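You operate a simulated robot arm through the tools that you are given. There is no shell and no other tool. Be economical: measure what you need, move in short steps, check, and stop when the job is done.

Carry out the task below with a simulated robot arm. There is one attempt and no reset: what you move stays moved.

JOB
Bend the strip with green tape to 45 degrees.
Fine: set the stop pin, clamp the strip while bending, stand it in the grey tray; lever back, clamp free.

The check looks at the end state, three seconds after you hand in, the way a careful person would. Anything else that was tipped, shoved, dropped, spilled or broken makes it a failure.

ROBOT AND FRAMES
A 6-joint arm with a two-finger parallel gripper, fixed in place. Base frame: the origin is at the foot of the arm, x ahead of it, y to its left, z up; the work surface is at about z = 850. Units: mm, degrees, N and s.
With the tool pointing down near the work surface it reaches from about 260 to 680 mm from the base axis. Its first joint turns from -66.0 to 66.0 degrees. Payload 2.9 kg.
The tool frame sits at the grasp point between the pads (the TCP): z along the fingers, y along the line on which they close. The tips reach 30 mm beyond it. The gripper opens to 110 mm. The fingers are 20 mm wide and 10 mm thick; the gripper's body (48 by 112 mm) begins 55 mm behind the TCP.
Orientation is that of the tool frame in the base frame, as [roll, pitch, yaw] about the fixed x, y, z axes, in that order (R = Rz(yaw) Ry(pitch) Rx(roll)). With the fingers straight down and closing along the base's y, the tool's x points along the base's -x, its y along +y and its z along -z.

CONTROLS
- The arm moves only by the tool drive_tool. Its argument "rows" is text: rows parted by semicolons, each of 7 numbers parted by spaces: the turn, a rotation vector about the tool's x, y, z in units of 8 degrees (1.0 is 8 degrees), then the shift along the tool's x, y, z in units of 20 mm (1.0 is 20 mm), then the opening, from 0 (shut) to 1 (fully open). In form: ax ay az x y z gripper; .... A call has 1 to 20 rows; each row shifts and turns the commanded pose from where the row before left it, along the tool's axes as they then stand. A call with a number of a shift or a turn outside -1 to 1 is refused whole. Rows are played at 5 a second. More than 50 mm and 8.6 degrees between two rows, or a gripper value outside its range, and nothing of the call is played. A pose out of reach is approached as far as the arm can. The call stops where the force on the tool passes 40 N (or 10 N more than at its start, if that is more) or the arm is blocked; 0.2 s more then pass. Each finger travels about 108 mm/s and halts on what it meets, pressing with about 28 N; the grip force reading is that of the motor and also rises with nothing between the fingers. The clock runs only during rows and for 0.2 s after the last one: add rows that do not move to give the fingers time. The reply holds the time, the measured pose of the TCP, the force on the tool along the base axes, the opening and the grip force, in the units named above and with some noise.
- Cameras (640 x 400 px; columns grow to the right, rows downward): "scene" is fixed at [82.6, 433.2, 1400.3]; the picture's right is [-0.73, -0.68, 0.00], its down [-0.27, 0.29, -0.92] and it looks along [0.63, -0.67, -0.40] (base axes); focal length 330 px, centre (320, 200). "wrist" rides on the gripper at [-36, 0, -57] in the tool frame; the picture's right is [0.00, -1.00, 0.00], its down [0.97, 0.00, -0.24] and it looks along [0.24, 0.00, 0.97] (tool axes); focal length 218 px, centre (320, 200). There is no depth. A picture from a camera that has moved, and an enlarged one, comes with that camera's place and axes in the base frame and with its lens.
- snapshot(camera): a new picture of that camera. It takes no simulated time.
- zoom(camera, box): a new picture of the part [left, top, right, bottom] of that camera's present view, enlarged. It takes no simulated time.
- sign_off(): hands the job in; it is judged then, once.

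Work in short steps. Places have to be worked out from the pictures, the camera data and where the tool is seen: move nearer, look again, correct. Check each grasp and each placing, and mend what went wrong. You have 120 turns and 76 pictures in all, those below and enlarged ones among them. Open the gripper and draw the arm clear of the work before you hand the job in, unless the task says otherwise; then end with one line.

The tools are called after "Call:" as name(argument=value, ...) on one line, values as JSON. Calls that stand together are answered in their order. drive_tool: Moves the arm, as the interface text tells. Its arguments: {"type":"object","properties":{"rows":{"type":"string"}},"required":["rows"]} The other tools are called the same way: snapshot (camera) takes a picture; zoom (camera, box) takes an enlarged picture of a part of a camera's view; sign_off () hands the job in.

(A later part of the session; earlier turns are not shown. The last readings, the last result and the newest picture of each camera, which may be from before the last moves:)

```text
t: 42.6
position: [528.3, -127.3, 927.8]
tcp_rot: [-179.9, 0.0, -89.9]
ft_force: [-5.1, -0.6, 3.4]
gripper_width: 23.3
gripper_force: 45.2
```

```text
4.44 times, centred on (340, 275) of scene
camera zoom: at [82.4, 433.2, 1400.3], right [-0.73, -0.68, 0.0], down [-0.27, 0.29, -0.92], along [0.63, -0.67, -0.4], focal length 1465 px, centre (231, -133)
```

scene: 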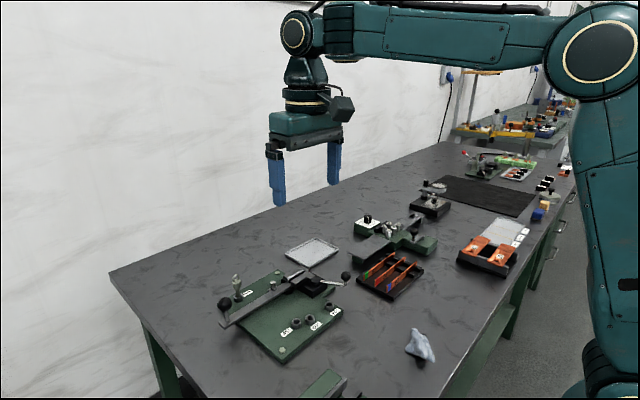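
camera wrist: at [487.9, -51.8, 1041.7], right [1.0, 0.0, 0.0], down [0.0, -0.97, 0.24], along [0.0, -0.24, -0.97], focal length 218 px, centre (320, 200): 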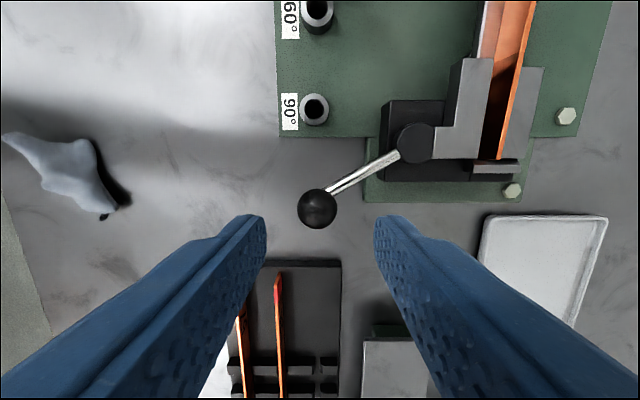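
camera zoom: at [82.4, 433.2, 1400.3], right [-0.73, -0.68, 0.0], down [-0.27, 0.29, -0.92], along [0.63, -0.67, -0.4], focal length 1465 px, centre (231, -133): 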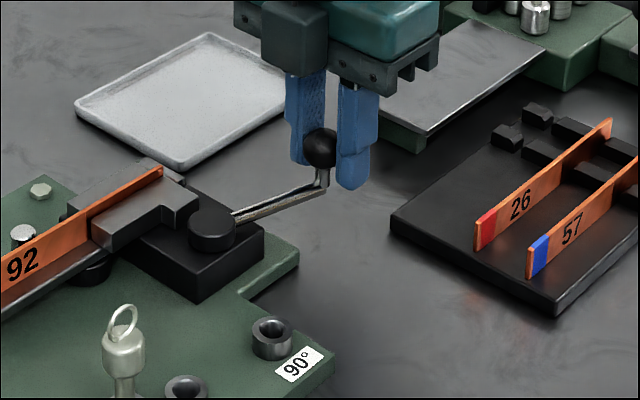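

Continue the arc toward closed, watching for the clamping resistance.

Call:
drive_tool(rows="0 0 0 0.105 -0.33 0 0.1;0 0 0 0.075 -0.335 0 0.1;0 0 0 0.045 -0.34 0 0.1;0 0 0 0.015 -0.345 0 0.1;0 0 0 0 0 0 0.1")

Call:
zoom(camera="scene", box=[270, 240, 350, 300])

```text
t: 43.6
position: [548.6, -131.6, 927.1]
tcp_rot: [178.7, 0.2, -90.3]
ft_force: [-9.9, 1.0, 8.3]
gripper_width: 23.5
gripper_force: 45.2
stopped in row 5: the force on the tool passed its limit (the readings are from after the stop); the commanded pose is now the measured one
```

```text
6.67 times, centred on (310, 270) of scene
camera zoom: at [82.2, 433.3, 1400.3], right [-0.73, -0.68, 0.0], down [-0.27, 0.29, -0.92], along [0.63, -0.67, -0.4], focal length 2197 px, centre (387, -267)
```

zoom: 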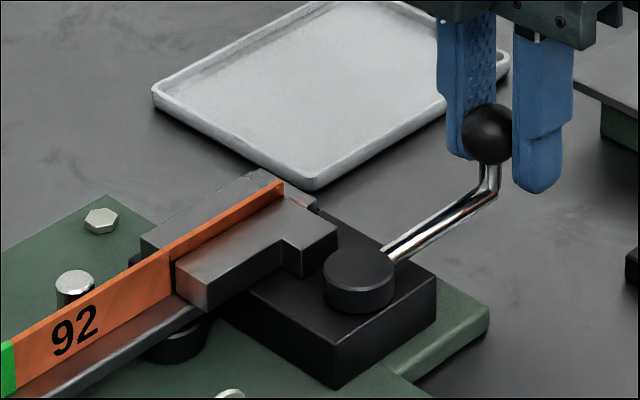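

The handle stopped firm at ~264° with the jaw on the strip. I push slightly once more to confirm tightness.

Call:
drive_tool(rows="0 0 0 0 -0.06 0 0.1;0 0 0 0 -0.04 0 0.1;0 0 0 0 0 0 0.1")

```text
t: 44.4
position: [549.2, -132.0, 928.0]
tcp_rot: [178.4, 0.2, -90.1]
ft_force: [-29.9, 0.5, 15.4]
gripper_width: 23.3
gripper_force: 44.5
```

Tight (30 N without motion). I relax, open, rise and straighten the tilt.

Call:
drive_tool(rows="0 0 0 0 0.08 0 0.1;0 0 0 0 0 0 0.3;0 0 0 0 0 0 0.4;0 0 0 0 0 -0.5 0.4;0 0 0 0 0 -0.9 0.4;0.15 0 0 0 0 -0.9 0.4;0 0 0 0 0 -0.9 0.4;0 0 0 0 0 -0.5 0.4")

Call:
zoom(camera="scene", box=[270, 240, 350, 300])

```text
t: 46.2
position: [550.8, -130.8, 1001.4]
tcp_rot: [-179.9, 0.2, -90.2]
ft_force: [0.4, 0.4, 0.2]
gripper_width: 43.8
gripper_force: 0.1
```

```text
6.67 times, centred on (310, 270) of scene
camera zoom: at [82.5, 433.2, 1400.3], right [-0.73, -0.68, 0.0], down [-0.27, 0.29, -0.92], along [0.63, -0.67, -0.4], focal length 2197 px, centre (387, -267)
```

zoom: 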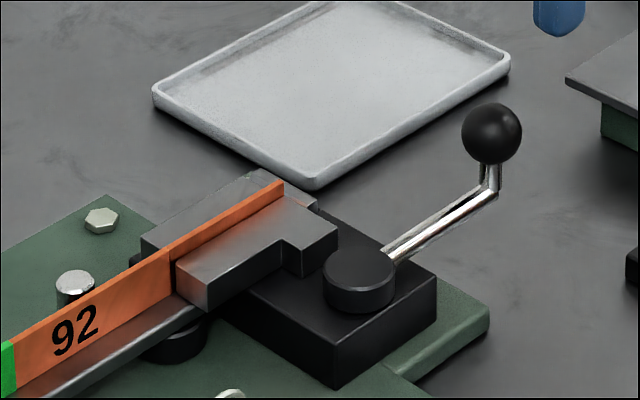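

Clamp is tight with the strip upright. Next I go to the lever knob at about (602,169,924).

Call:
drive_tool(rows="0 0 0 -0.9375 -0.16 0 0.5;0 0 0 -0.9375 -0.16 0 0.5;0 0 0 -0.9375 -0.16 0 0.5;0 0 0 -0.9375 -0.16 0 0.5;0 0 0 -0.9375 -0.16 0 0.5;0 0 0 -0.9375 -0.16 0 0.5;0 0 0 -0.9375 -0.16 0 0.5;0 0 0 -0.9375 -0.16 0 0.5;0 0 0 -0.9375 -0.16 0 0.5;0 0 0 -0.9375 -0.16 0 0.5;0 0 0 -0.9375 -0.16 0 0.5;0 0 0 -0.9375 -0.16 0 0.5;0 0 0 -0.9375 -0.16 0 0.5;0 0 0 -0.9375 -0.16 0 0.5;0 0 0 -0.9375 -0.16 0 0.5;0 0 0 -0.9375 -0.16 0 0.5;0 0 0 0 0 0 0.5")

Call:
snapshot(camera="wrist")

```text
t: 49.8
position: [603.0, 168.5, 1002.3]
tcp_rot: [-179.9, 0.3, -90.1]
ft_force: [0.5, -0.2, -0.4]
gripper_width: 54.9
gripper_force: 0.1
```

```text
29 pictures are left
camera wrist: at [604.0, 204.8, 1059.1], right [1.0, 0.0, 0.0], down [0.0, -0.97, 0.24], along [0.0, -0.24, -0.97], focal length 218 px, centre (320, 200)
```

wrist: 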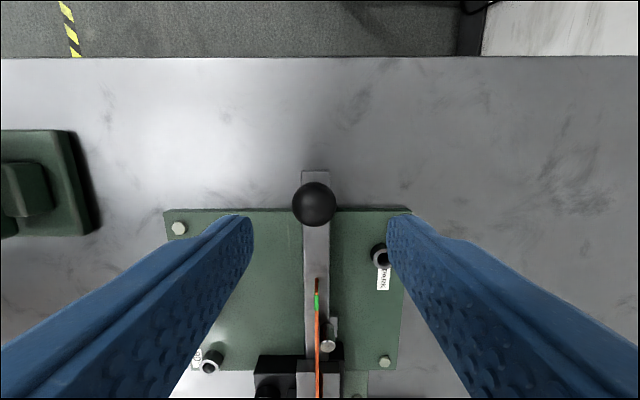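

Knob at (600,168.7). I shift -3 mm in x, descend to z≈929 and close.

Call:
drive_tool(rows="0 0 0 0 0.165 0.9 0.5;0 0 0 0 0 0.9 0.5;0 0 0 0 0 0.9 0.5;0 0 0 0 0 0.9 0.4;0 0 0 0 0 0.05 0.2;0 0 0 0 0 0 0.1;0 0 0 0 0 0 0.1")

Call:
zoom(camera="scene", box=[190, 210, 350, 330])

```text
t: 51.4
position: [598.4, 170.1, 930.0]
tcp_rot: [-179.9, 0.2, -90.0]
ft_force: [-1.8, 1.0, 5.3]
gripper_width: 27.2
gripper_force: 44.8
```

```text
3.33 times, centred on (270, 270) of scene
camera zoom: at [82.4, 433.2, 1400.3], right [-0.73, -0.68, 0.0], down [-0.27, 0.29, -0.92], along [0.63, -0.67, -0.4], focal length 1099 px, centre (487, -33)
```

zoom: 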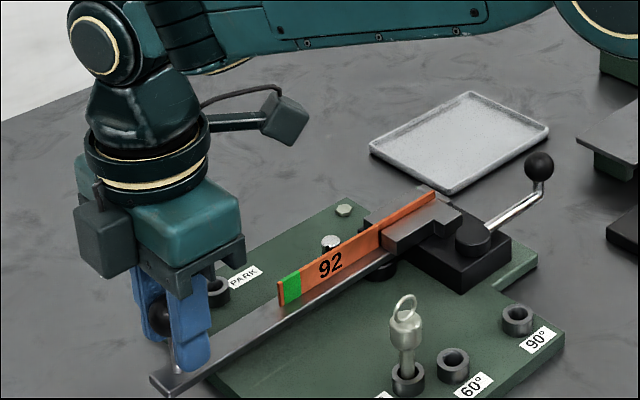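

Knob held. I start the swing along the arc, turning the gripper with the lever; two rows first to check.

Call:
drive_tool(rows="0 0 -0.3125 0 0.37 0 0.1;0 0 -0.3125 0 0.37 0 0.1;0 0 -0.3125 0 0.37 0 0.1;0 0 0 0 0 0 0.1")

```text
t: 52.4
position: [578.9, 168.9, 929.8]
tcp_rot: [-179.6, 0.3, -82.6]
ft_force: [14.7, -3.8, 3.5]
gripper_width: 27.3
gripper_force: 45.1
```

Moving well with ~15 N resistance. Continue.

Call:
drive_tool(rows="0 0 -0.3125 0 0.37 0 0.1;0 0 -0.3125 0 0.37 0 0.1;0 0 -0.3125 0 0.37 0 0.1;0 0 -0.3125 0 0.37 0 0.1;0 0 0 0 0 0 0.1")

Call:
zoom(camera="scene", box=[190, 230, 350, 350])

```text
t: 53.6
position: [548.6, 162.0, 929.6]
tcp_rot: [-179.9, 0.2, -72.7]
ft_force: [14.7, -12.0, 9.3]
gripper_width: 27.2
gripper_force: 45.2
```

```text
3.33 times, centred on (270, 290) of scene
camera zoom: at [82.8, 432.8, 1400.4], right [-0.73, -0.68, 0.0], down [-0.27, 0.29, -0.92], along [0.63, -0.67, -0.4], focal length 1099 px, centre (487, -100)
```

zoom: 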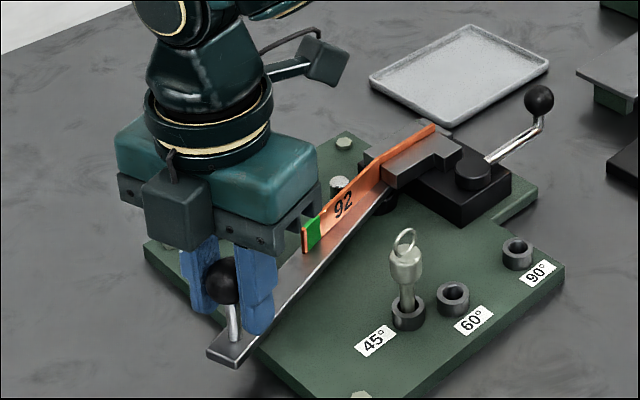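

Bending nicely at ~17°. A bit of inward radial force, so I add a small inward correction and continue.

Call:
drive_tool(rows="0 0 -0.3125 0.05 0.37 0 0.1;0 0 -0.3125 0.03 0.37 0 0.1;0 0 -0.3125 0.03 0.37 0 0.1;0 0 -0.3125 0.02 0.37 0 0.1;0 0 0 0 0 0 0.1")

Call:
drive_tool(rows="0 0 -0.3125 0.02 0.37 0 0.1;0 0 -0.3125 0.02 0.37 0 0.1;0 0 -0.3125 0.02 0.37 0 0.1;0 0 0 0 0 0 0.1")

Call:
zoom(camera="scene", box=[190, 230, 350, 350])

```text
t: 54.8
position: [522.1, 149.9, 929.7]
tcp_rot: [-179.7, 0.3, -62.4]
ft_force: [9.8, 5.0, 13.1]
gripper_width: 27.0
gripper_force: 45.2
```

```text
t: 55.8
position: [503.1, 138.7, 929.7]
tcp_rot: [-179.7, 0.2, -54.9]
ft_force: [3.9, 16.3, 17.3]
gripper_width: 27.2
gripper_force: 45.2
```

```text
3.33 times, centred on (270, 290) of scene
camera zoom: at [82.4, 433.5, 1400.2], right [-0.73, -0.68, 0.0], down [-0.27, 0.29, -0.92], along [0.63, -0.67, -0.4], focal length 1099 px, centre (487, -100)
```

zoom: 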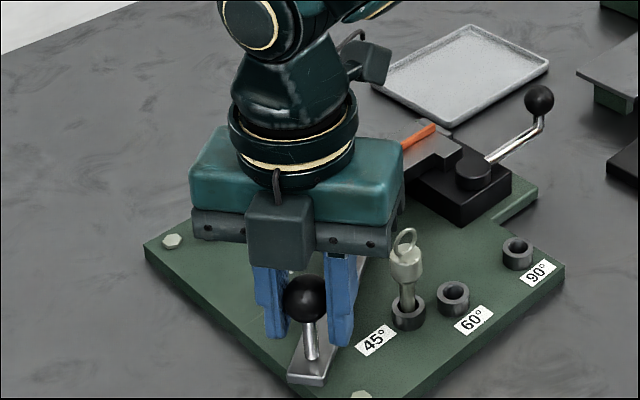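

At ~35°. Continue in small steps toward the stop pin.

Call:
drive_tool(rows="0 0 -0.3125 -0.03 0.37 0 0.1;0 0 -0.3125 -0.01 0.37 0 0.1;0 0 0 0 0 0 0.1")

Call:
drive_tool(rows="0 0 -0.25 -0.01 0.3 0 0.1;0 0 -0.125 0 0.15 0 0.1;0 0 0 0 0 0 0.1")

Call:
zoom(camera="scene", box=[230, 250, 350, 340])

```text
t: 56.6
position: [489.8, 129.4, 930.0]
tcp_rot: [-179.8, 0.1, -50.1]
ft_force: [4.2, 13.8, 17.1]
gripper_width: 27.1
gripper_force: 44.7
```

```text
t: 57.4
position: [484.1, 123.1, 929.0]
tcp_rot: [-179.8, 0.1, -47.1]
ft_force: [6.4, 10.3, 18.3]
gripper_width: 27.3
gripper_force: 45.2
```

```text
4.44 times, centred on (290, 295) of scene
camera zoom: at [82.4, 433.4, 1400.3], right [-0.73, -0.68, 0.0], down [-0.27, 0.29, -0.92], along [0.63, -0.67, -0.4], focal length 1465 px, centre (453, -222)
```

zoom: 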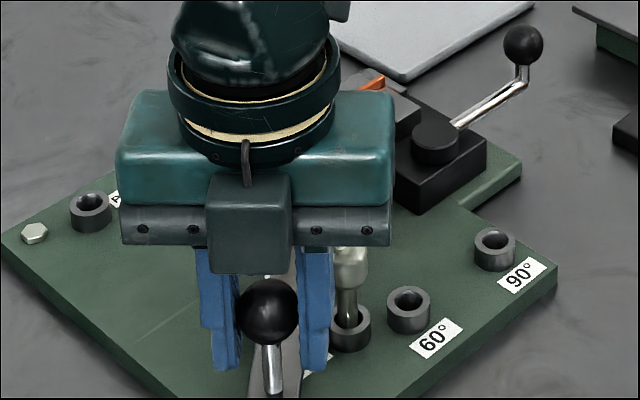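

Not yet at the stop (force ~12 N, same). Continue a degree at a time.

Call:
drive_tool(rows="0 0 -0.125 0 0.15 0 0.1;0 0 -0.125 0 0.15 0 0.1;0 0 0 0 0 0 0.1")

Call:
drive_tool(rows="0 0 -0.125 0 0.15 0 0.1;0 0 -0.125 0 0.15 0 0.1;0 0 0 0 0 0 0.1")

```text
t: 58.2
position: [480.7, 118.9, 930.6]
tcp_rot: [-179.7, 0.0, -45.0]
ft_force: [7.7, 6.8, 15.2]
gripper_width: 27.4
gripper_force: 44.9
```

```text
t: 59.0
position: [475.6, 116.2, 928.3]
tcp_rot: [-179.7, 0.0, -43.1]
ft_force: [7.6, 6.3, 14.0]
gripper_width: 27.3
gripper_force: 44.8
```

Near 47°, no hard stop yet. I look along the lever with the wrist camera.

Call:
snapshot(camera="wrist")

```text
24 pictures are left
camera wrist: at [449.9, 139.8, 986.3], right [0.68, 0.73, 0.0], down [0.71, -0.66, 0.24], along [0.18, -0.16, -0.97], focal length 218 px, centre (320, 200)
```

wrist: 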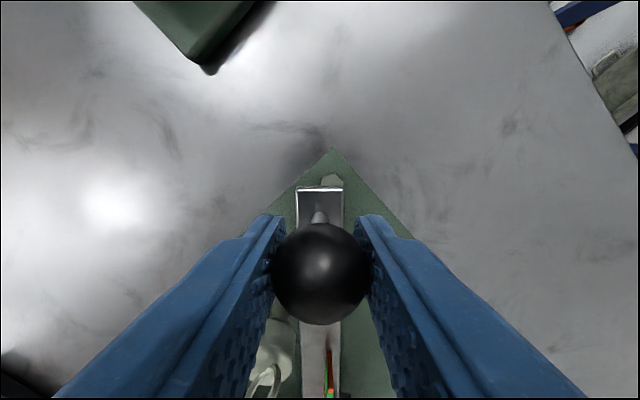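

The pin is right beside the lever edge. I keep advancing a degree at a time until the force jumps.

Call:
drive_tool(rows="0 0 -0.125 0 0.15 0 0.1;0 0 0 0 0 0 0.1")

Call:
drive_tool(rows="0 0 -0.125 0 0.15 0 0.1;0 0 0 0 0 0 0.1")

Call:
drive_tool(rows="0 0 -0.125 0 0.15 0 0.1;0 0 0 0 0 0 0.1")

```text
t: 59.6
position: [474.5, 113.8, 929.1]
tcp_rot: [-179.8, 0.1, -42.1]
ft_force: [12.1, 5.2, 9.6]
gripper_width: 27.0
gripper_force: 45.0
```

```text
t: 60.2
position: [472.3, 110.9, 929.0]
tcp_rot: [-179.8, -0.1, -41.1]
ft_force: [15.0, 2.2, 6.4]
gripper_width: 27.2
gripper_force: 45.1
```

```text
t: 60.8
position: [470.6, 108.9, 929.3]
tcp_rot: [-179.7, 0.1, -40.2]
ft_force: [16.1, 1.1, 9.4]
gripper_width: 27.2
gripper_force: 45.3
```

By geometry, lever contact with the pin should come at ≈49–50° (springback allowance); I keep inching.

Call:
drive_tool(rows="0 0 -0.1 0.03 0.12 0 0.1;0 0 0 0 0 0 0.1")

Call:
drive_tool(rows="0 0 -0.1 0.02 0.12 0 0.1;0 0 0 0 0 0 0.1")

Call:
zoom(camera="wrist", box=[240, 260, 400, 400])

```text
t: 61.4
position: [469.6, 108.8, 927.9]
tcp_rot: [-179.5, 0.0, -39.3]
ft_force: [17.6, 13.4, 5.0]
gripper_width: 27.6
gripper_force: 44.7
```

```text
t: 62.0
position: [468.9, 107.6, 929.3]
tcp_rot: [-179.2, 0.0, -38.2]
ft_force: [21.8, 29.0, -1.2]
gripper_width: 27.1
gripper_force: 44.6
```

```text
2.86 times, centred on (320, 330) of wrist
camera zoom: at [440.8, 129.3, 986.0], right [0.62, 0.79, 0.01], down [0.76, -0.6, 0.24], along [0.2, -0.14, -0.97], focal length 624 px, centre (320, -171)
```

zoom: 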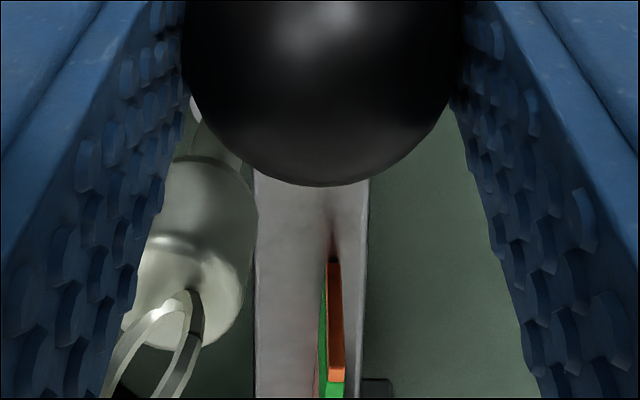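

Hard stop: ~36 N with no motion, lever against the pin. Now I swing the lever back along the arc.

Call:
drive_tool(rows="0 0 0.25 0 -0.3 0 0.1;0 0 0.3125 0 -0.37 0 0.1;0 0 0.3125 0 -0.37 0 0.1;0 0 0.3125 0 -0.37 0 0.1;0 0 0 0 0 0 0.1")

```text
t: 63.2
position: [485.5, 125.0, 929.4]
tcp_rot: [-179.8, 0.1, -48.2]
ft_force: [-1.7, -2.5, 14.4]
gripper_width: 27.1
gripper_force: 44.4
```

Low force. Continue the return.

Call:
drive_tool(rows="0 0 0.3125 0 -0.37 0 0.1;0 0 0.3125 0 -0.37 0 0.1;0 0 0.3125 0 -0.37 0 0.1;0 0 0.3125 0 -0.37 0 0.1;0 0 0.3125 0 -0.37 0 0.1;0 0 0.3125 0 -0.37 0 0.1;0 0 0 0 0 0 0.1")

Call:
drive_tool(rows="0 0 0.3125 0 -0.37 0 0.1;0 0 0.3125 0 -0.37 0 0.1;0 0 0.3125 0 -0.37 0 0.1;0 0 0.3125 0 -0.37 0 0.1;0 0 0.3125 0 -0.37 0 0.1;0 0 0 0 0 0 0.1")

Call:
zoom(camera="scene", box=[200, 230, 360, 350])

```text
t: 64.8
position: [521.4, 151.0, 928.7]
tcp_rot: [-180.0, 0.1, -63.2]
ft_force: [4.9, -9.7, 6.8]
gripper_width: 27.2
gripper_force: 45.2
```

```text
t: 66.2
position: [555.2, 164.2, 929.4]
tcp_rot: [179.9, 0.2, -75.7]
ft_force: [4.7, -18.1, 1.7]
gripper_width: 27.2
gripper_force: 45.3
```

```text
3.33 times, centred on (280, 290) of scene
camera zoom: at [82.7, 432.7, 1400.5], right [-0.73, -0.68, 0.0], down [-0.27, 0.29, -0.92], along [0.63, -0.67, -0.4], focal length 1099 px, centre (453, -100)
```

zoom: 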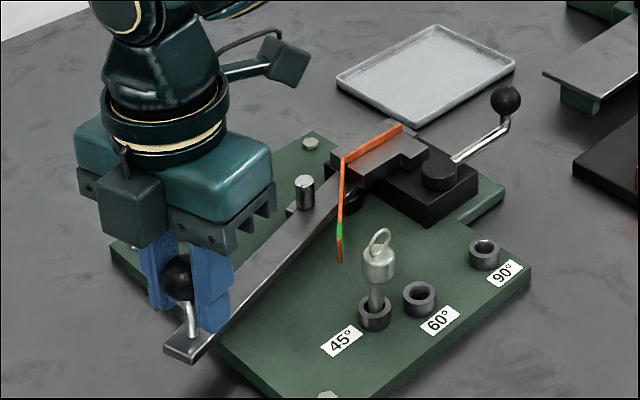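

Strip is bent. I bring the lever the rest of the way to its rest position.

Call:
drive_tool(rows="0 0 0.3125 0.05 -0.37 0 0.1;0 0 0.3125 0.02 -0.37 0 0.1;0 0 0.3125 0.01 -0.37 0 0.1;0 0 0.3125 0.01 -0.37 0 0.1;0 0 0.3125 0.01 -0.37 0 0.1;0 0 0.21 0 -0.2 0 0.1;0 0 0 0 0 0 0.1")

```text
t: 67.8
position: [596.3, 169.4, 928.9]
tcp_rot: [-179.9, 0.2, -89.7]
ft_force: [2.2, -5.9, -9.0]
gripper_width: 27.1
gripper_force: 45.3
```

Call:
drive_tool(rows="0 0 0 0 -0.1 0 0.1;0 0 0 0 0 0 0.1")

Call:
drive_tool(rows="0 0 0 0 -0.08 0 0.1;0 0 0 0 0 0 0.1")

```text
t: 68.4
position: [598.6, 170.4, 929.2]
tcp_rot: [180.0, 0.1, -89.8]
ft_force: [-2.7, -0.4, -7.0]
gripper_width: 27.4
gripper_force: 45.1
```

```text
t: 69.0
position: [600.6, 169.4, 929.0]
tcp_rot: [-179.9, 0.2, -89.7]
ft_force: [-1.9, 2.7, -6.5]
gripper_width: 27.4
gripper_force: 44.9
```

Lever is about at its starting place (x≈600); one more small nudge to feel the home stop.

Call:
drive_tool(rows="0 0 0 0 -0.08 0 0.1;0 0 0 0 0 0 0.1")

```text
t: 69.6
position: [599.7, 170.7, 928.5]
tcp_rot: [179.7, 0.1, -89.6]
ft_force: [-18.8, 2.3, -1.5]
gripper_width: 27.3
gripper_force: 46.0
```

Home stop reached. Relax, release the knob and rise.

Call:
drive_tool(rows="0 0 0 0 0.05 0 0.1;0 0 0 0 0 0 0.3;0 0 0 0 0 0 0.5;0 0 0 0 0 -0.5 0.5;0 0 0 0 0 -0.9 0.5;0 0 0 0 0 -0.9 0.5;0 0 0 0 0 -0.9 0.5;0 0 0 0 0 -0.8 0.5")

Call:
drive_tool(rows="0 0 0 0.9 0.25 0 0.4;0 0 0 0.9 0.25 0 0.4;0 0 0 0.9 0.25 0 0.4;0 0 0 0.9 0.25 0 0.4;0 0 0 0 0 0 0.4")

Call:
snapshot(camera="wrist")

```text
t: 71.4
position: [599.9, 168.7, 1010.3]
tcp_rot: [-180.0, 0.2, -89.7]
ft_force: [0.1, -0.7, 0.4]
gripper_width: 55.1
gripper_force: 0.0
```

```text
t: 72.6
position: [580.8, 96.1, 1009.0]
tcp_rot: [-180.0, 0.1, -89.6]
ft_force: [0.0, -0.1, 0.5]
gripper_width: 44.3
gripper_force: 0.0
```

```text
21 pictures are left
camera wrist: at [580.6, 131.6, 1066.0], right [1.0, 0.0, 0.0], down [0.0, -0.97, 0.24], along [0.0, -0.24, -0.97], focal length 218 px, centre (320, 200)
```

wrist: 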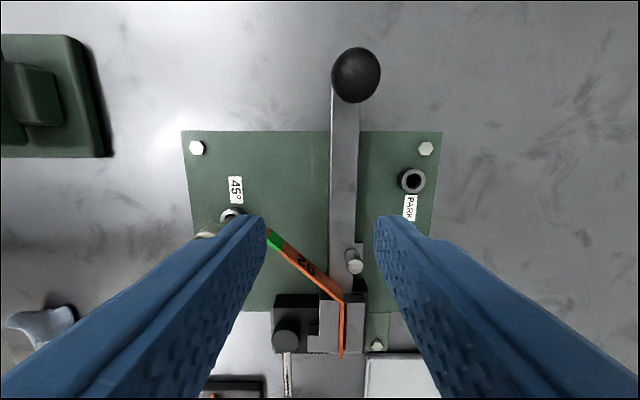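

Strip bent ≈45°. The strip's mass now hangs outside the jaws, so I'll loosen the clamp just a little first. I go to the handle ball at (550,-131).

Call:
drive_tool(rows="0 0 0 0.948 0.129 0 0.4;0 0 0 0.948 0.129 0 0.4;0 0 0 0.948 0.129 0 0.4;0 0 0 0.948 0.129 0 0.4;0 0 0 0.948 0.129 0 0.4;0 0 0 0.948 0.129 0 0.4;0 0 0 0.948 0.129 0 0.4;0 0 0 0.948 0.129 0 0.4;0 0 0 0.948 0.129 0 0.4;0 0 0 0.948 0.129 0 0.4;0 0 0 0.948 0.129 0 0.4;0 0 0 0.948 0.129 0 0.4;0 0 0 0 0 0 0.4")

Call:
snapshot(camera="wrist")

```text
t: 75.4
position: [550.3, -131.3, 1009.3]
tcp_rot: [-180.0, 0.1, -89.7]
ft_force: [0.9, 0.1, 0.0]
gripper_width: 44.1
gripper_force: 0.0
```

```text
20 pictures are left
camera wrist: at [551.2, -95.8, 1065.4], right [1.0, 0.01, 0.0], down [0.01, -0.97, 0.24], along [0.0, -0.24, -0.97], focal length 218 px, centre (320, 200)
```

wrist: 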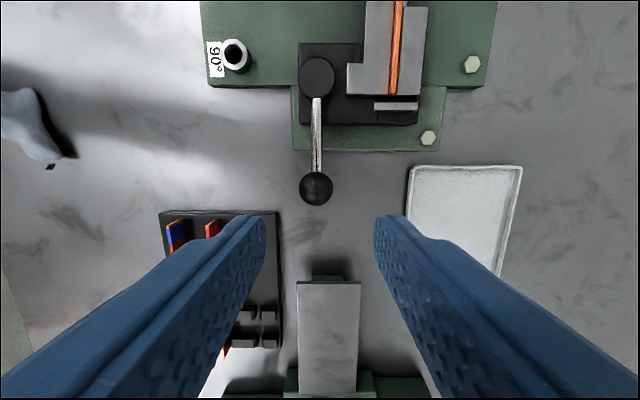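

Ball at (548.5,-125). I centre, descend and grip it.

Call:
drive_tool(rows="0 0 0 -0.32 0.08 0 0.4;0 0 0 0 0 0.9 0.4;0 0 0 0 0 0.9 0.4;0 0 0 0 0 0.9 0.4;0 0 0 0 0 0.9 0.4;0 0 0 0 0 0.45 0.3;0 0 0 0 0 0 0.1;0 0 0 0 0 0 0.1;0 0 0 0 0 0 0.1")

```text
t: 77.4
position: [547.4, -125.1, 926.8]
tcp_rot: [179.9, 0.3, -89.8]
ft_force: [-16.1, 0.1, 10.2]
gripper_width: 23.3
gripper_force: 45.0
```

Held. I turn it back about 9° only.

Call:
drive_tool(rows="0 0 0 0 0.28 0 0.1;0 0 0 -0.03 0.3 0 0.1;0 0 0 0 0 0 0.1")

Call:
zoom(camera="scene", box=[260, 240, 340, 300])

```text
t: 78.2
position: [538.7, -125.2, 927.6]
tcp_rot: [-179.9, 0.2, -89.7]
ft_force: [5.2, -2.1, 1.1]
gripper_width: 23.4
gripper_force: 45.1
```

```text
6.67 times, centred on (300, 270) of scene
camera zoom: at [82.7, 433.1, 1400.3], right [-0.73, -0.68, 0.0], down [-0.27, 0.29, -0.92], along [0.63, -0.67, -0.4], focal length 2197 px, centre (453, -267)
```

zoom: 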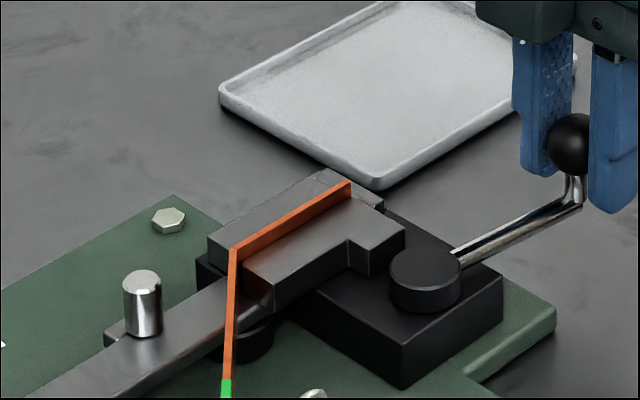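

Still stable. A few more degrees to make sure the jaw pressure is off.

Call:
drive_tool(rows="0 0 0 -0.06 0.25 0 0.1;0 0 0 -0.04 0.15 0 0.1;0 0 0 0 0 0 0.1")

Call:
zoom(camera="scene", box=[260, 240, 340, 300])

```text
t: 79.0
position: [529.8, -121.5, 928.6]
tcp_rot: [-179.8, 0.2, -89.7]
ft_force: [5.3, -2.6, 2.6]
gripper_width: 23.2
gripper_force: 44.3
```

```text
6.67 times, centred on (300, 270) of scene
camera zoom: at [82.6, 433.1, 1400.3], right [-0.73, -0.68, 0.0], down [-0.27, 0.29, -0.92], along [0.63, -0.67, -0.4], focal length 2197 px, centre (453, -267)
```

zoom: 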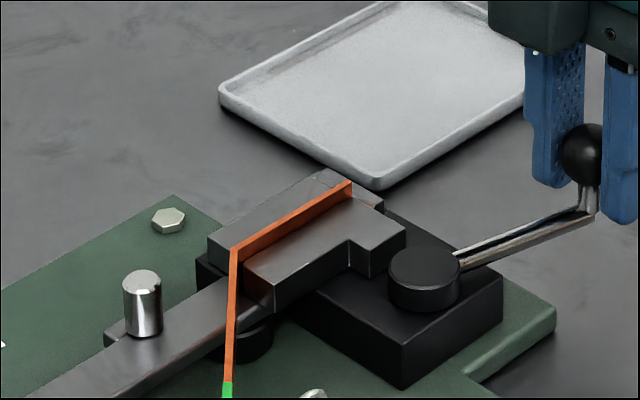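

Loose enough and strip unmoved. I release the ball, rise, and go above the clamped leg at (601,-20).

Call:
drive_tool(rows="0 0 0 0 0.02 0 0.3;0 0 0 0 0 0 0.4;0 0 0 0 0 -0.5 0.4;0 0 0 0 0 -0.9 0.4;0 0 0 0 0 -0.9 0.4;0 0 0 0 0 -0.9 0.4;0 0 0 -0.846 -0.593 0 0.25;0 0 0 -0.846 -0.593 0 0.25;0 0 0 -0.846 -0.593 0 0.25;0 0 0 -0.846 -0.593 0 0.25;0 0 0 -0.846 -0.593 0 0.25;0 0 0 -0.846 -0.593 0 0.25;0 0 0 0 0 0 0.25")

Call:
snapshot(camera="wrist")

```text
t: 81.8
position: [599.6, -20.0, 992.6]
tcp_rot: [179.9, 0.3, -89.7]
ft_force: [-0.2, -0.2, -0.9]
gripper_width: 27.5
gripper_force: 0.2
```

```text
17 pictures are left
camera wrist: at [600.6, 15.5, 1049.0], right [1.0, 0.0, 0.0], down [0.0, -0.97, 0.24], along [0.0, -0.24, -0.97], focal length 218 px, centre (320, 200)
```

wrist: 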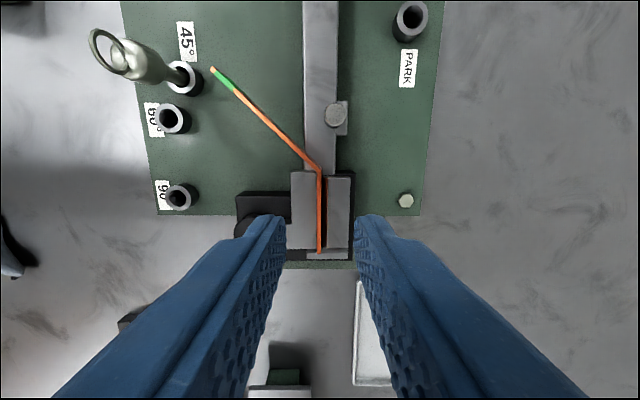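

Leg lies right under the gripper line. I descend slowly to z≈924 over the jaws.

Call:
drive_tool(rows="0 0 0 0 0 0.9 0.25;0 0 0 0 0 0.9 0.25;0 0 0 0 0 0.8 0.25;0 0 0 0 0 0.4 0.25;0 0 0 0 0 0.25 0.25;0 0 0 0 0 0.1 0.25;0 0 0 0 0 0 0.25")

Call:
zoom(camera="scene", box=[260, 240, 340, 300])

```text
t: 83.4
position: [602.1, -19.9, 927.9]
tcp_rot: [-179.6, 0.1, -89.7]
ft_force: [-3.2, 2.1, 31.6]
gripper_width: 29.1
gripper_force: 1.6
```

```text
6.67 times, centred on (300, 270) of scene
camera zoom: at [81.9, 433.3, 1400.3], right [-0.73, -0.68, 0.0], down [-0.27, 0.29, -0.92], along [0.63, -0.67, -0.4], focal length 2197 px, centre (453, -267)
```

zoom: 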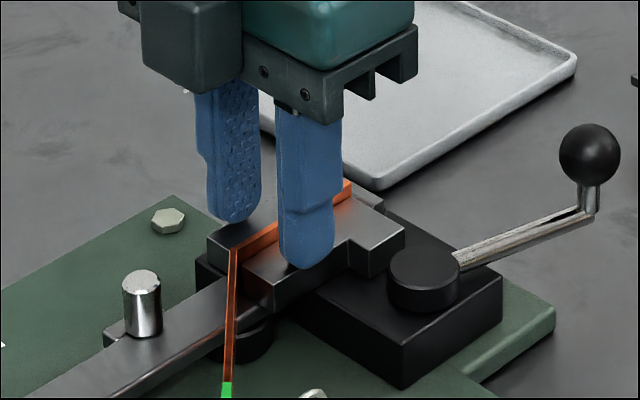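

The jaw tops are at ~897, leaving only ~3 mm of strip to grip there – too little. I'll grip the free leg instead; first I test whether the arm reaches the tray spot (664,-193).

Call:
drive_tool(rows="0 0 0 0 0 -0.5 0.25;0 0 0 0 0 -0.9 0.25;0 0 0 0 0 -0.9 0.25;0 0 0 0 0 -0.9 0.25;0 0 0 0.961 -0.344 0 0.25;0 0 0 0.961 -0.344 0 0.25;0 0 0 0.961 -0.344 0 0.25;0 0 0 0.961 -0.344 0 0.25;0 0 0 0.961 -0.344 0 0.25;0 0 0 0.961 -0.344 0 0.25;0 0 0 0.961 -0.344 0 0.25;0 0 0 0.961 -0.344 0 0.25;0 0 0 0.961 -0.344 0 0.25;0 0 0 0 0 0 0.25")

Call:
drive_tool(rows="0 0 0 0 0 0.9 0.25;0 0 0 0 0 0.9 0.25;0 0 0 0 0 0.9 0.25;0 0 0 0 0 0.9 0.25;0 0 0 0 0 0.4 0.25;0 0 0 0 0 0 0.25")

Call:
snapshot(camera="wrist")

```text
t: 86.4
position: [650.2, -164.1, 988.0]
tcp_rot: [-179.9, 0.2, -89.7]
ft_force: [-0.4, 0.2, -0.6]
gripper_width: 27.5
gripper_force: 0.1
out of reach, approached as far as the arm can: row 12, 13
```

```text
t: 87.8
position: [649.5, -163.7, 907.0]
tcp_rot: [-180.0, 0.2, -89.7]
ft_force: [0.1, 0.4, -0.1]
gripper_width: 27.4
gripper_force: 0.1
```

```text
15 pictures are left
camera wrist: at [649.9, -127.5, 964.2], right [1.0, 0.01, 0.0], down [0.0, -0.97, 0.24], along [0.0, -0.24, -0.97], focal length 218 px, centre (320, 200)
```

wrist: 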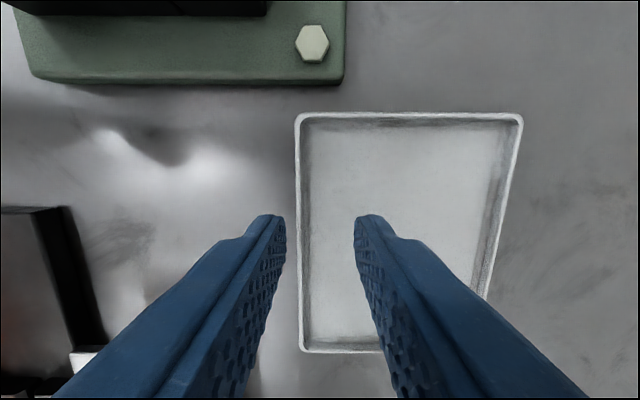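

Arm reaches only r≈670 there, so in the tray I must hold the short leg (at ~(652,-148)). Plan: lift by the free leg, stand the part on bare table at ~(420,-30), regrip the short leg. First, go over the free leg and turn 46°.

Call:
drive_tool(rows="0 0 0 0 0 -0.9 0.25;0 0 0 0 0 -0.9 0.25;0 0 0 0 0 -0.9 0.25;0 0 0 0 0 -0.9 0.25;0 0 0 -0.93 0.42 0 0.25;0 0 0 -0.93 0.42 0 0.25;0 0 0 -0.93 0.42 0 0.25;0 0 0 -0.93 0.42 0 0.25;0 0 0 -0.93 0.42 0 0.25;0 0 0 -0.93 0.42 0 0.25;0 0 0 -0.93 0.42 0 0.25;0 0 0 -0.93 0.42 0 0.25;0 0 0 -0.93 0.42 0 0.25;0 0 0 -0.93 0.42 0 0.25;0 0 0 -0.93 0.42 0 0.25;0 0 0 0 0 0 0.25")

Call:
drive_tool(rows="0 0 -0.96 0 0 0 0.25;0 0 -0.96 0 0 0 0.25;0 0 -0.96 0 0 0 0.25;0 0 -0.96 0 0 0 0.25;0 0 -0.96 0 0 0 0.25;0 0 -0.95 0 0 0 0.25;0 0 0 0 0 0 0.25")

Call:
snapshot(camera="wrist")

```text
t: 91.2
position: [617.0, -88.0, 980.9]
tcp_rot: [-179.9, 0.2, -89.7]
ft_force: [-0.2, 0.2, -0.4]
gripper_width: 27.3
gripper_force: 0.0
out of reach, approached as far as the arm can: row 9, 10, 11, 12, 13, 14, 15
```

```text
t: 92.8
position: [652.4, -92.2, 989.4]
tcp_rot: [180.0, 0.2, -43.8]
ft_force: [1.3, 1.2, -0.8]
gripper_width: 27.3
gripper_force: 0.1
out of reach, approached as far as the arm can: row 1, 2, 3, 4, 5, 6
```

```text
14 pictures are left
camera wrist: at [626.3, -67.3, 1047.7], right [0.69, 0.72, 0.0], down [0.7, -0.67, 0.24], along [0.17, -0.16, -0.97], focal length 218 px, centre (320, 200)
```

wrist: 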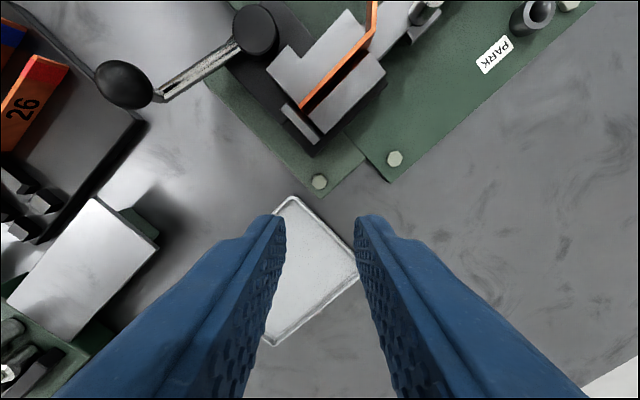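

The arm got stuck near its reach limit in an odd way. I try moving straight inward (-x) to recover.

Call:
drive_tool(rows="0 0 0 -0.5 0.49 0 0.25;0 0 0 -0.5 0.49 0 0.25;0 0 0 -0.5 0.49 0 0.25;0 0 0 0 0 0 0.25")

```text
t: 93.8
position: [645.3, -100.3, 1000.8]
tcp_rot: [178.9, -0.4, -43.7]
ft_force: [0.6, -0.4, -0.5]
gripper_width: 27.3
gripper_force: 0.1
out of reach, approached as far as the arm can: row 1, 2, 3
```

I look at the arm's configuration.

Call:
snapshot(camera="scene")

```text
13 pictures are left
```

scene: 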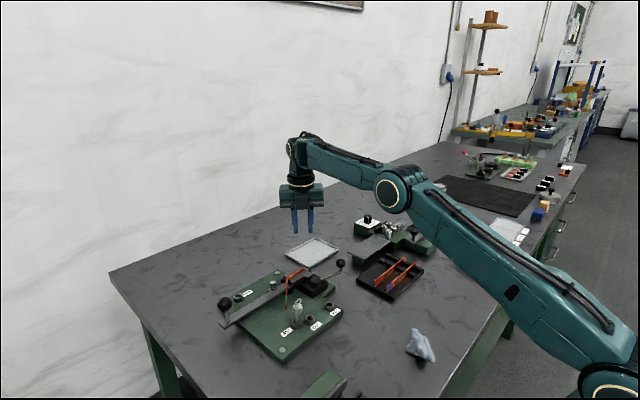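

The elbow flipped to its low branch at full stretch. I go outward past the reach limit again and then inward, to get the elbow back up.

Call:
drive_tool(rows="0 0 0 0.8 -0.56 0 0.25;0 0 0 0.8 -0.56 0 0.25;0 0 0 0.8 -0.56 0 0.25;0 0 0 0.8 -0.56 0 0.25;0 0 0 0 0 0 0.25")

Call:
drive_tool(rows="0 0 0 -0.8 0.56 0 0.25;0 0 0 -0.8 0.56 0 0.25;0 0 0 -0.8 0.56 0 0.25;0 0 0 -0.8 0.56 0 0.25;0 0 0 0 0 0 0.25")

```text
t: 95.0
position: [659.9, -103.5, 998.4]
tcp_rot: [-179.9, 0.1, -43.6]
ft_force: [0.2, -1.0, 0.8]
gripper_width: 27.3
gripper_force: 0.0
out of reach, approached as far as the arm can: row 2, 3, 4
```

```text
t: 96.2
position: [583.8, -90.9, 998.3]
tcp_rot: [-179.9, 0.1, -43.7]
ft_force: [-0.7, 0.0, -0.6]
gripper_width: 27.6
gripper_force: 0.0
```

Recovered to the elbow-up branch. I go over the free leg at (557,41), staying away from the reach limit from now on.

Call:
drive_tool(rows="0 0 0 -0.789 -0.547 0 0.25;0 0 0 -0.789 -0.547 0 0.25;0 0 0 -0.789 -0.547 0 0.25;0 0 0 -0.789 -0.547 0 0.25;0 0 0 -0.789 -0.547 0 0.25;0 0 0 -0.789 -0.547 0 0.25;0 0 0 -0.789 -0.547 0 0.25;0 0 0 0 0 0 0.25")

Call:
snapshot(camera="wrist")

```text
t: 98.0
position: [556.0, 42.0, 998.5]
tcp_rot: [-179.7, 0.1, -43.7]
ft_force: [0.1, -0.4, 0.7]
gripper_width: 27.4
gripper_force: 0.0
```

```text
12 pictures are left
camera wrist: at [531.0, 66.0, 1055.2], right [0.69, 0.72, 0.0], down [0.7, -0.67, 0.24], along [0.17, -0.16, -0.97], focal length 218 px, centre (320, 200)
```

wrist: 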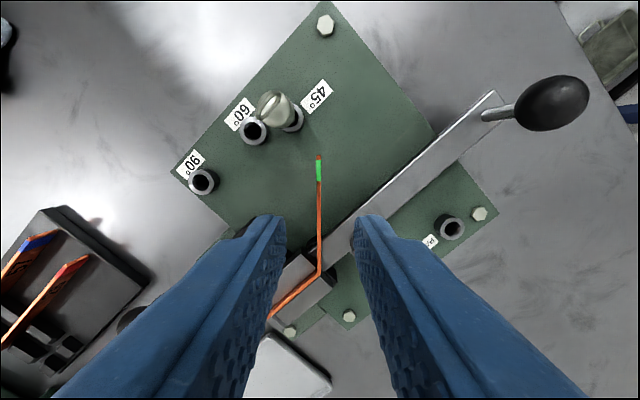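

Free leg is centred and parallel. I descend to z≈915 and close.

Call:
drive_tool(rows="0 0 0 0 0 0.9 0.25;0 0 0 0 0 0.9 0.25;0 0 0 0 0 0.9 0.25;0 0 0 0 0 0.9 0.25;0 0 0 0 0 0.57 0.25;0 0 0 0 0 0 0.1;0 0 0 0 0 0 0;0 0 0 0 0 0 0")

Call:
drive_tool(rows="0 0 0 0 0 -0.2 0;0 0 0 0 0 -0.3 0;0 0 0 0 0 -0.5 0;0 0 0 0 0 -0.8 0;0 0 0 0 0 -0.9 0;0 0 0 0 0 0 0")

Call:
zoom(camera="scene", box=[220, 190, 380, 310])

```text
t: 99.8
position: [555.2, 41.2, 914.2]
tcp_rot: [-179.9, 0.1, -43.7]
ft_force: [2.0, 1.7, 0.1]
gripper_width: 1.9
gripper_force: 27.7
```

```text
t: 101.2
position: [556.6, 40.5, 969.0]
tcp_rot: [-179.8, 0.1, -43.7]
ft_force: [0.3, 0.1, 0.0]
gripper_width: 0.0
gripper_force: 27.9
```

```text
3.33 times, centred on (300, 250) of scene
camera zoom: at [82.6, 433.2, 1400.3], right [-0.73, -0.68, 0.0], down [-0.27, 0.29, -0.92], along [0.63, -0.67, -0.4], focal length 1099 px, centre (387, 33)
```

zoom: 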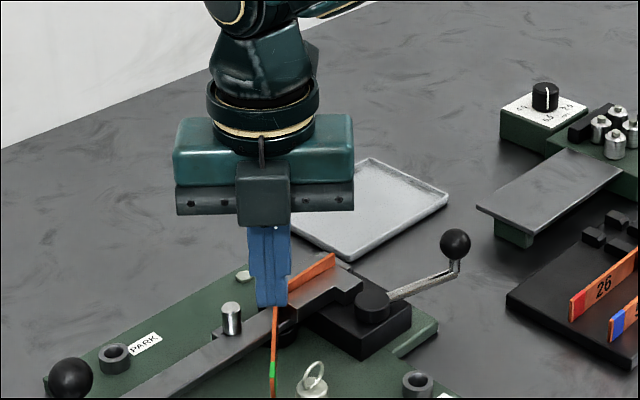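

It slipped out: the jaw still holds. I check the strip's state.

Call:
zoom(camera="scene", box=[270, 240, 350, 300])

```text
6.67 times, centred on (310, 270) of scene
camera zoom: at [82.6, 433.2, 1400.3], right [-0.73, -0.68, 0.0], down [-0.27, 0.29, -0.92], along [0.63, -0.67, -0.4], focal length 2197 px, centre (387, -267)
```

zoom: 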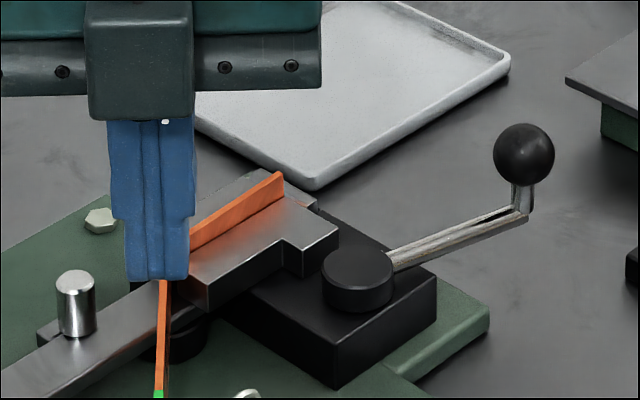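

Unclear whether the part tilted. I move off to the handle, turning the gripper back, and look at the part unobstructed.

Call:
drive_tool(rows="0 0 0 0 0 -0.9 0.25;0 0 0 0 0 -0.7 0.25;0 0 0.97 0 0 0 0.4;0 0 0.97 0 0 0 0.4;0 0 0.97 0 0 0 0.4;0 0 0.97 0 0 0 0.4;0 0 0.97 0 0 0 0.4;0 0 0.94 0 0 0 0.4;0 0 0 0.9 0.15 0 0.4;0 0 0 0.9 0.15 0 0.4;0 0 0 0.9 0.15 0 0.4;0 0 0 0.9 0.15 0 0.4;0 0 0 0.9 0.15 0 0.4;0 0 0 0.9 0.15 0 0.4;0 0 0 0.9 0.15 0 0.4;0 0 0 0.9 0.15 0 0.4;0 0 0 0.9 0.15 0 0.4;0 0 0 0 0 0 0.4")

Call:
zoom(camera="scene", box=[260, 240, 360, 320])

Call:
snapshot(camera="wrist")

```text
t: 105.0
position: [529.5, -122.4, 1001.4]
tcp_rot: [179.9, 0.2, -90.0]
ft_force: [-0.8, 0.1, 0.6]
gripper_width: 43.9
gripper_force: 0.1
```

```text
5.00 times, centred on (310, 280) of scene
camera zoom: at [82.6, 433.2, 1400.3], right [-0.73, -0.68, 0.0], down [-0.27, 0.29, -0.92], along [0.63, -0.67, -0.4], focal length 1648 px, centre (370, -200)
```

zoom: 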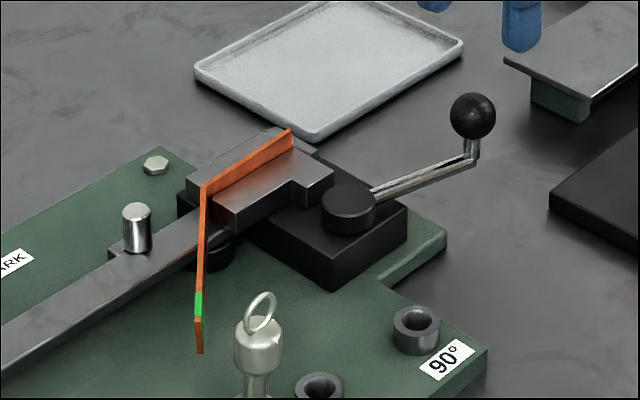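

```text
8 pictures are left
camera wrist: at [529.4, -86.2, 1057.9], right [1.0, 0.0, 0.0], down [0.0, -0.97, 0.24], along [0.0, -0.24, -0.97], focal length 218 px, centre (320, 200)
```

wrist: 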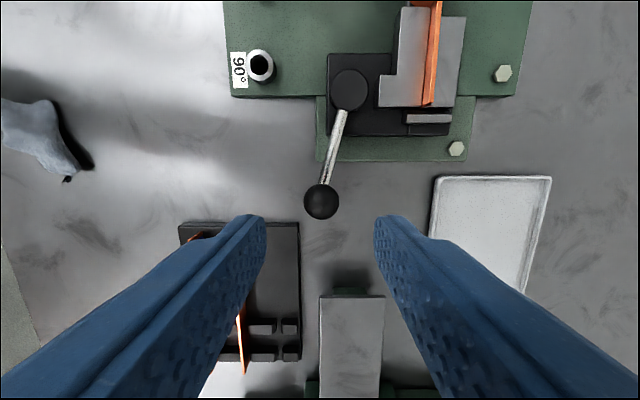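

The part is pitched a few degrees with the short leg's end raised; the clamp still holds it. I loosen the handle about 4–5° more.

Call:
drive_tool(rows="0 0 0 0 0 0.9 0.4;0 0 0 0 0 0.9 0.4;0 0 0 0 0 0.9 0.4;0 0 0 0 0 0.9 0.4;0 0 0 0 0 0.07 0.3;0 0 0 0 0 0 0.1;0 0 0 0 0 0 0.1;0 0 0 0 0 0 0.1")

Call:
drive_tool(rows="0 0 0 -0.05 0.15 0 0.1;0 0 0 -0.05 0.15 0 0.1;0 0 0 0 0 0 0.1")

Call:
zoom(camera="scene", box=[260, 240, 360, 320])

```text
t: 106.8
position: [527.9, -121.2, 926.0]
tcp_rot: [180.0, 0.2, -90.0]
ft_force: [0.8, 1.5, -1.7]
gripper_width: 23.3
gripper_force: 45.0
```

```text
t: 107.6
position: [522.8, -119.5, 927.5]
tcp_rot: [-179.9, 0.3, -90.1]
ft_force: [4.7, -4.8, -8.3]
gripper_width: 23.4
gripper_force: 45.5
```

```text
5.00 times, centred on (310, 280) of scene
camera zoom: at [82.8, 433.0, 1400.4], right [-0.73, -0.68, 0.0], down [-0.27, 0.29, -0.92], along [0.63, -0.67, -0.4], focal length 1648 px, centre (370, -200)
```

zoom: 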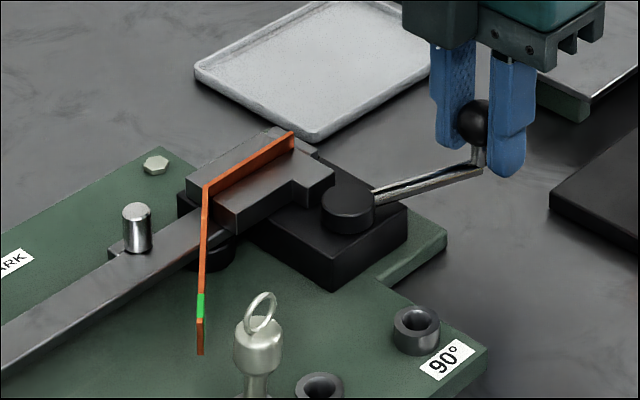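

The part shifted slightly as the jaw eased and remains stable. I release the ball and grip the short leg near its raised end (601,-42).

Call:
drive_tool(rows="0 0 0 0 0.01 0 0.3;0 0 0 0 0 0 0.4;0 0 0 0 0 -0.5 0.4;0 0 0 0 0 -0.9 0.4;0 0 0 0 0 -0.9 0.4;0 0 0 0 0 -0.9 0.4;0 0 0 -0.776 -0.77 0 0.25;0 0 0 -0.776 -0.77 0 0.25;0 0 0 -0.776 -0.77 0 0.25;0 0 0 -0.776 -0.77 0 0.25;0 0 0 -0.776 -0.77 0 0.25;0 0 0 0 0 0 0.25")

Call:
drive_tool(rows="0 0 0 0 0 0.9 0.25;0 0 0 0 0 0.9 0.25;0 0 0 0 0 0.8 0.25;0 0 0 0 0 0.4 0.25;0 0 0 0 0 0.13 0.25;0 0 0 0 0 0 0.25")

```text
t: 110.2
position: [599.6, -43.0, 992.8]
tcp_rot: [179.9, 0.1, -90.1]
ft_force: [-0.5, -0.2, 0.3]
gripper_width: 27.6
gripper_force: 0.0
```

```text
t: 111.6
position: [600.0, -41.3, 928.6]
tcp_rot: [179.9, 0.2, -90.0]
ft_force: [0.0, 0.0, -0.2]
gripper_width: 27.4
gripper_force: 0.0
```

Tips just clear the jaw tops. I close and lift a little.

Call:
drive_tool(rows="0 0 0 0 0 0.02 0.1;0 0 0 0 0 0 0;0 0 0 0 0 0 0;0 0 0 0 0 0 0")

Call:
drive_tool(rows="0 0 0 0 0 -0.1 0;0 0 0 0 0 -0.1 0;0 0 0 0 0 -0.15 0;0 0 0 0 0 -0.15 0;0 0 0 0 0 -0.2 0;0 0 0 0 0 0 0")

```text
t: 112.6
position: [600.3, -40.6, 928.6]
tcp_rot: [-180.0, 0.1, -89.9]
ft_force: [-0.1, 1.1, 0.7]
gripper_width: 1.9
gripper_force: 27.8
```

```text
t: 114.0
position: [599.6, -41.5, 941.3]
tcp_rot: [-180.0, 0.2, -90.2]
ft_force: [0.2, -0.4, -0.9]
gripper_width: 1.9
gripper_force: 28.4
```

Held and rising with no load. I lift another 45 mm and look.

Call:
drive_tool(rows="0 0 0 0 0 -0.3 0;0 0 0 0 0 -0.4 0;0 0 0 0 0 -0.5 0;0 0 0 0 0 -0.5 0;0 0 0 0 0 -0.6 0;0 0 0 0 0 0 0")

Call:
zoom(camera="scene", box=[230, 210, 350, 300])

```text
t: 115.4
position: [599.7, -41.4, 988.8]
tcp_rot: [-179.9, 0.2, -90.0]
ft_force: [-0.8, 0.4, -0.8]
gripper_width: 2.1
gripper_force: 27.7
```

```text
4.44 times, centred on (290, 255) of scene
camera zoom: at [82.6, 433.2, 1400.3], right [-0.73, -0.68, 0.0], down [-0.27, 0.29, -0.92], along [0.63, -0.67, -0.4], focal length 1465 px, centre (453, -44)
```

zoom: 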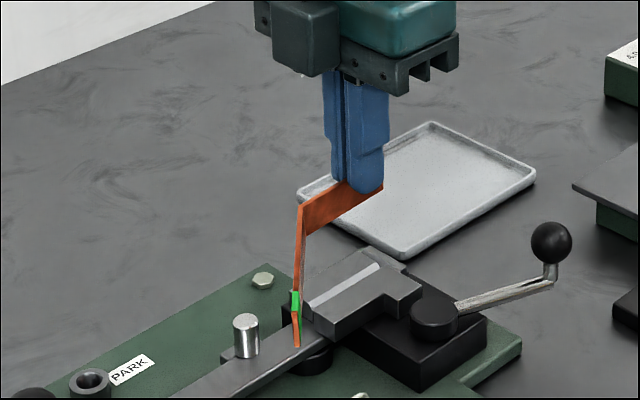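

Held well, pitch about 3–4°. To fit the tray within reach the part needs a ~173° turn; I raise 20 mm and rotate in place.

Call:
drive_tool(rows="0 0 0 0 0 -0.5 0;0 0 0 0 0 -0.5 0;0 0 0.5 0 0 0 0;0 0 0.9 0 0 0 0;0 0 0.9 0 0 0 0;0 0 0.9 0 0 0 0;0 0 0.9 0 0 0 0;0 0 0.9 0 0 0 0;0 0 0.9 0 0 0 0;0 0 0.9 0 0 0 0;0 0 0.9 0 0 0 0;0 0 0.9 0 0 0 0;0 0 0.9 0 0 0 0;0 0 0.9 0 0 0 0;0 0 0.9 0 0 0 0;0 0 0 0 0 0 0")

Call:
drive_tool(rows="0 0 0.9 0 0 0 0;0 0 0.9 0 0 0 0;0 0 0.9 0 0 0 0;0 0 0.9 0 0 0 0;0 0 0.9 0 0 0 0;0 0 0.9 0 0 0 0;0 0 0.9 0 0 0 0;0 0 0.9 0 0 0 0;0 0 0.9 0 0 0 0;0 0 0.9 0 0 0 0;0 0 0.9 0 0 0 0;0 0 0.4 0 0 0 0;0 0 0 0 0 0 0")

```text
t: 118.8
position: [599.9, -41.5, 1007.6]
tcp_rot: [179.7, -0.1, 179.5]
ft_force: [-0.1, 1.0, -0.4]
gripper_width: 1.9
gripper_force: 27.9
```

```text
t: 121.6
position: [600.8, -41.6, 1008.4]
tcp_rot: [-180.0, -0.2, 97.1]
ft_force: [0.3, -0.1, -1.8]
gripper_width: 1.8
gripper_force: 28.1
```

Turned to 97°. I carry it over the tray to (651,-141), lowering to z≈960, then level the pitch.

Call:
drive_tool(rows="0 0 0 -0.873 0.313 0 0;0 0 0 -0.873 0.313 0.2 0;0 0 0 -0.873 0.313 0.4 0;0 0 0 -0.873 0.313 0.6 0;0 0 0 -0.873 0.313 0.6 0;0 0 0 -0.873 0.313 0.6 0;0 -0.4 0 0 0 0 0;0 0 0 0 0 0 0")

Call:
snapshot(camera="scene")

```text
t: 123.4
position: [651.2, -142.6, 958.8]
tcp_rot: [-180.0, 3.1, 97.1]
ft_force: [-0.2, -0.3, -0.6]
gripper_width: 1.8
gripper_force: 28.3
```

```text
5 pictures are left
```

scene: 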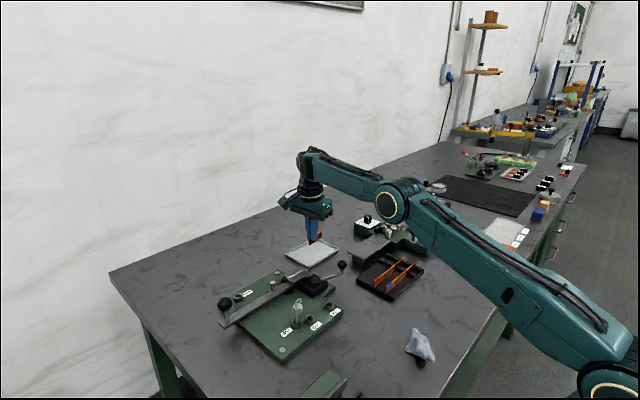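

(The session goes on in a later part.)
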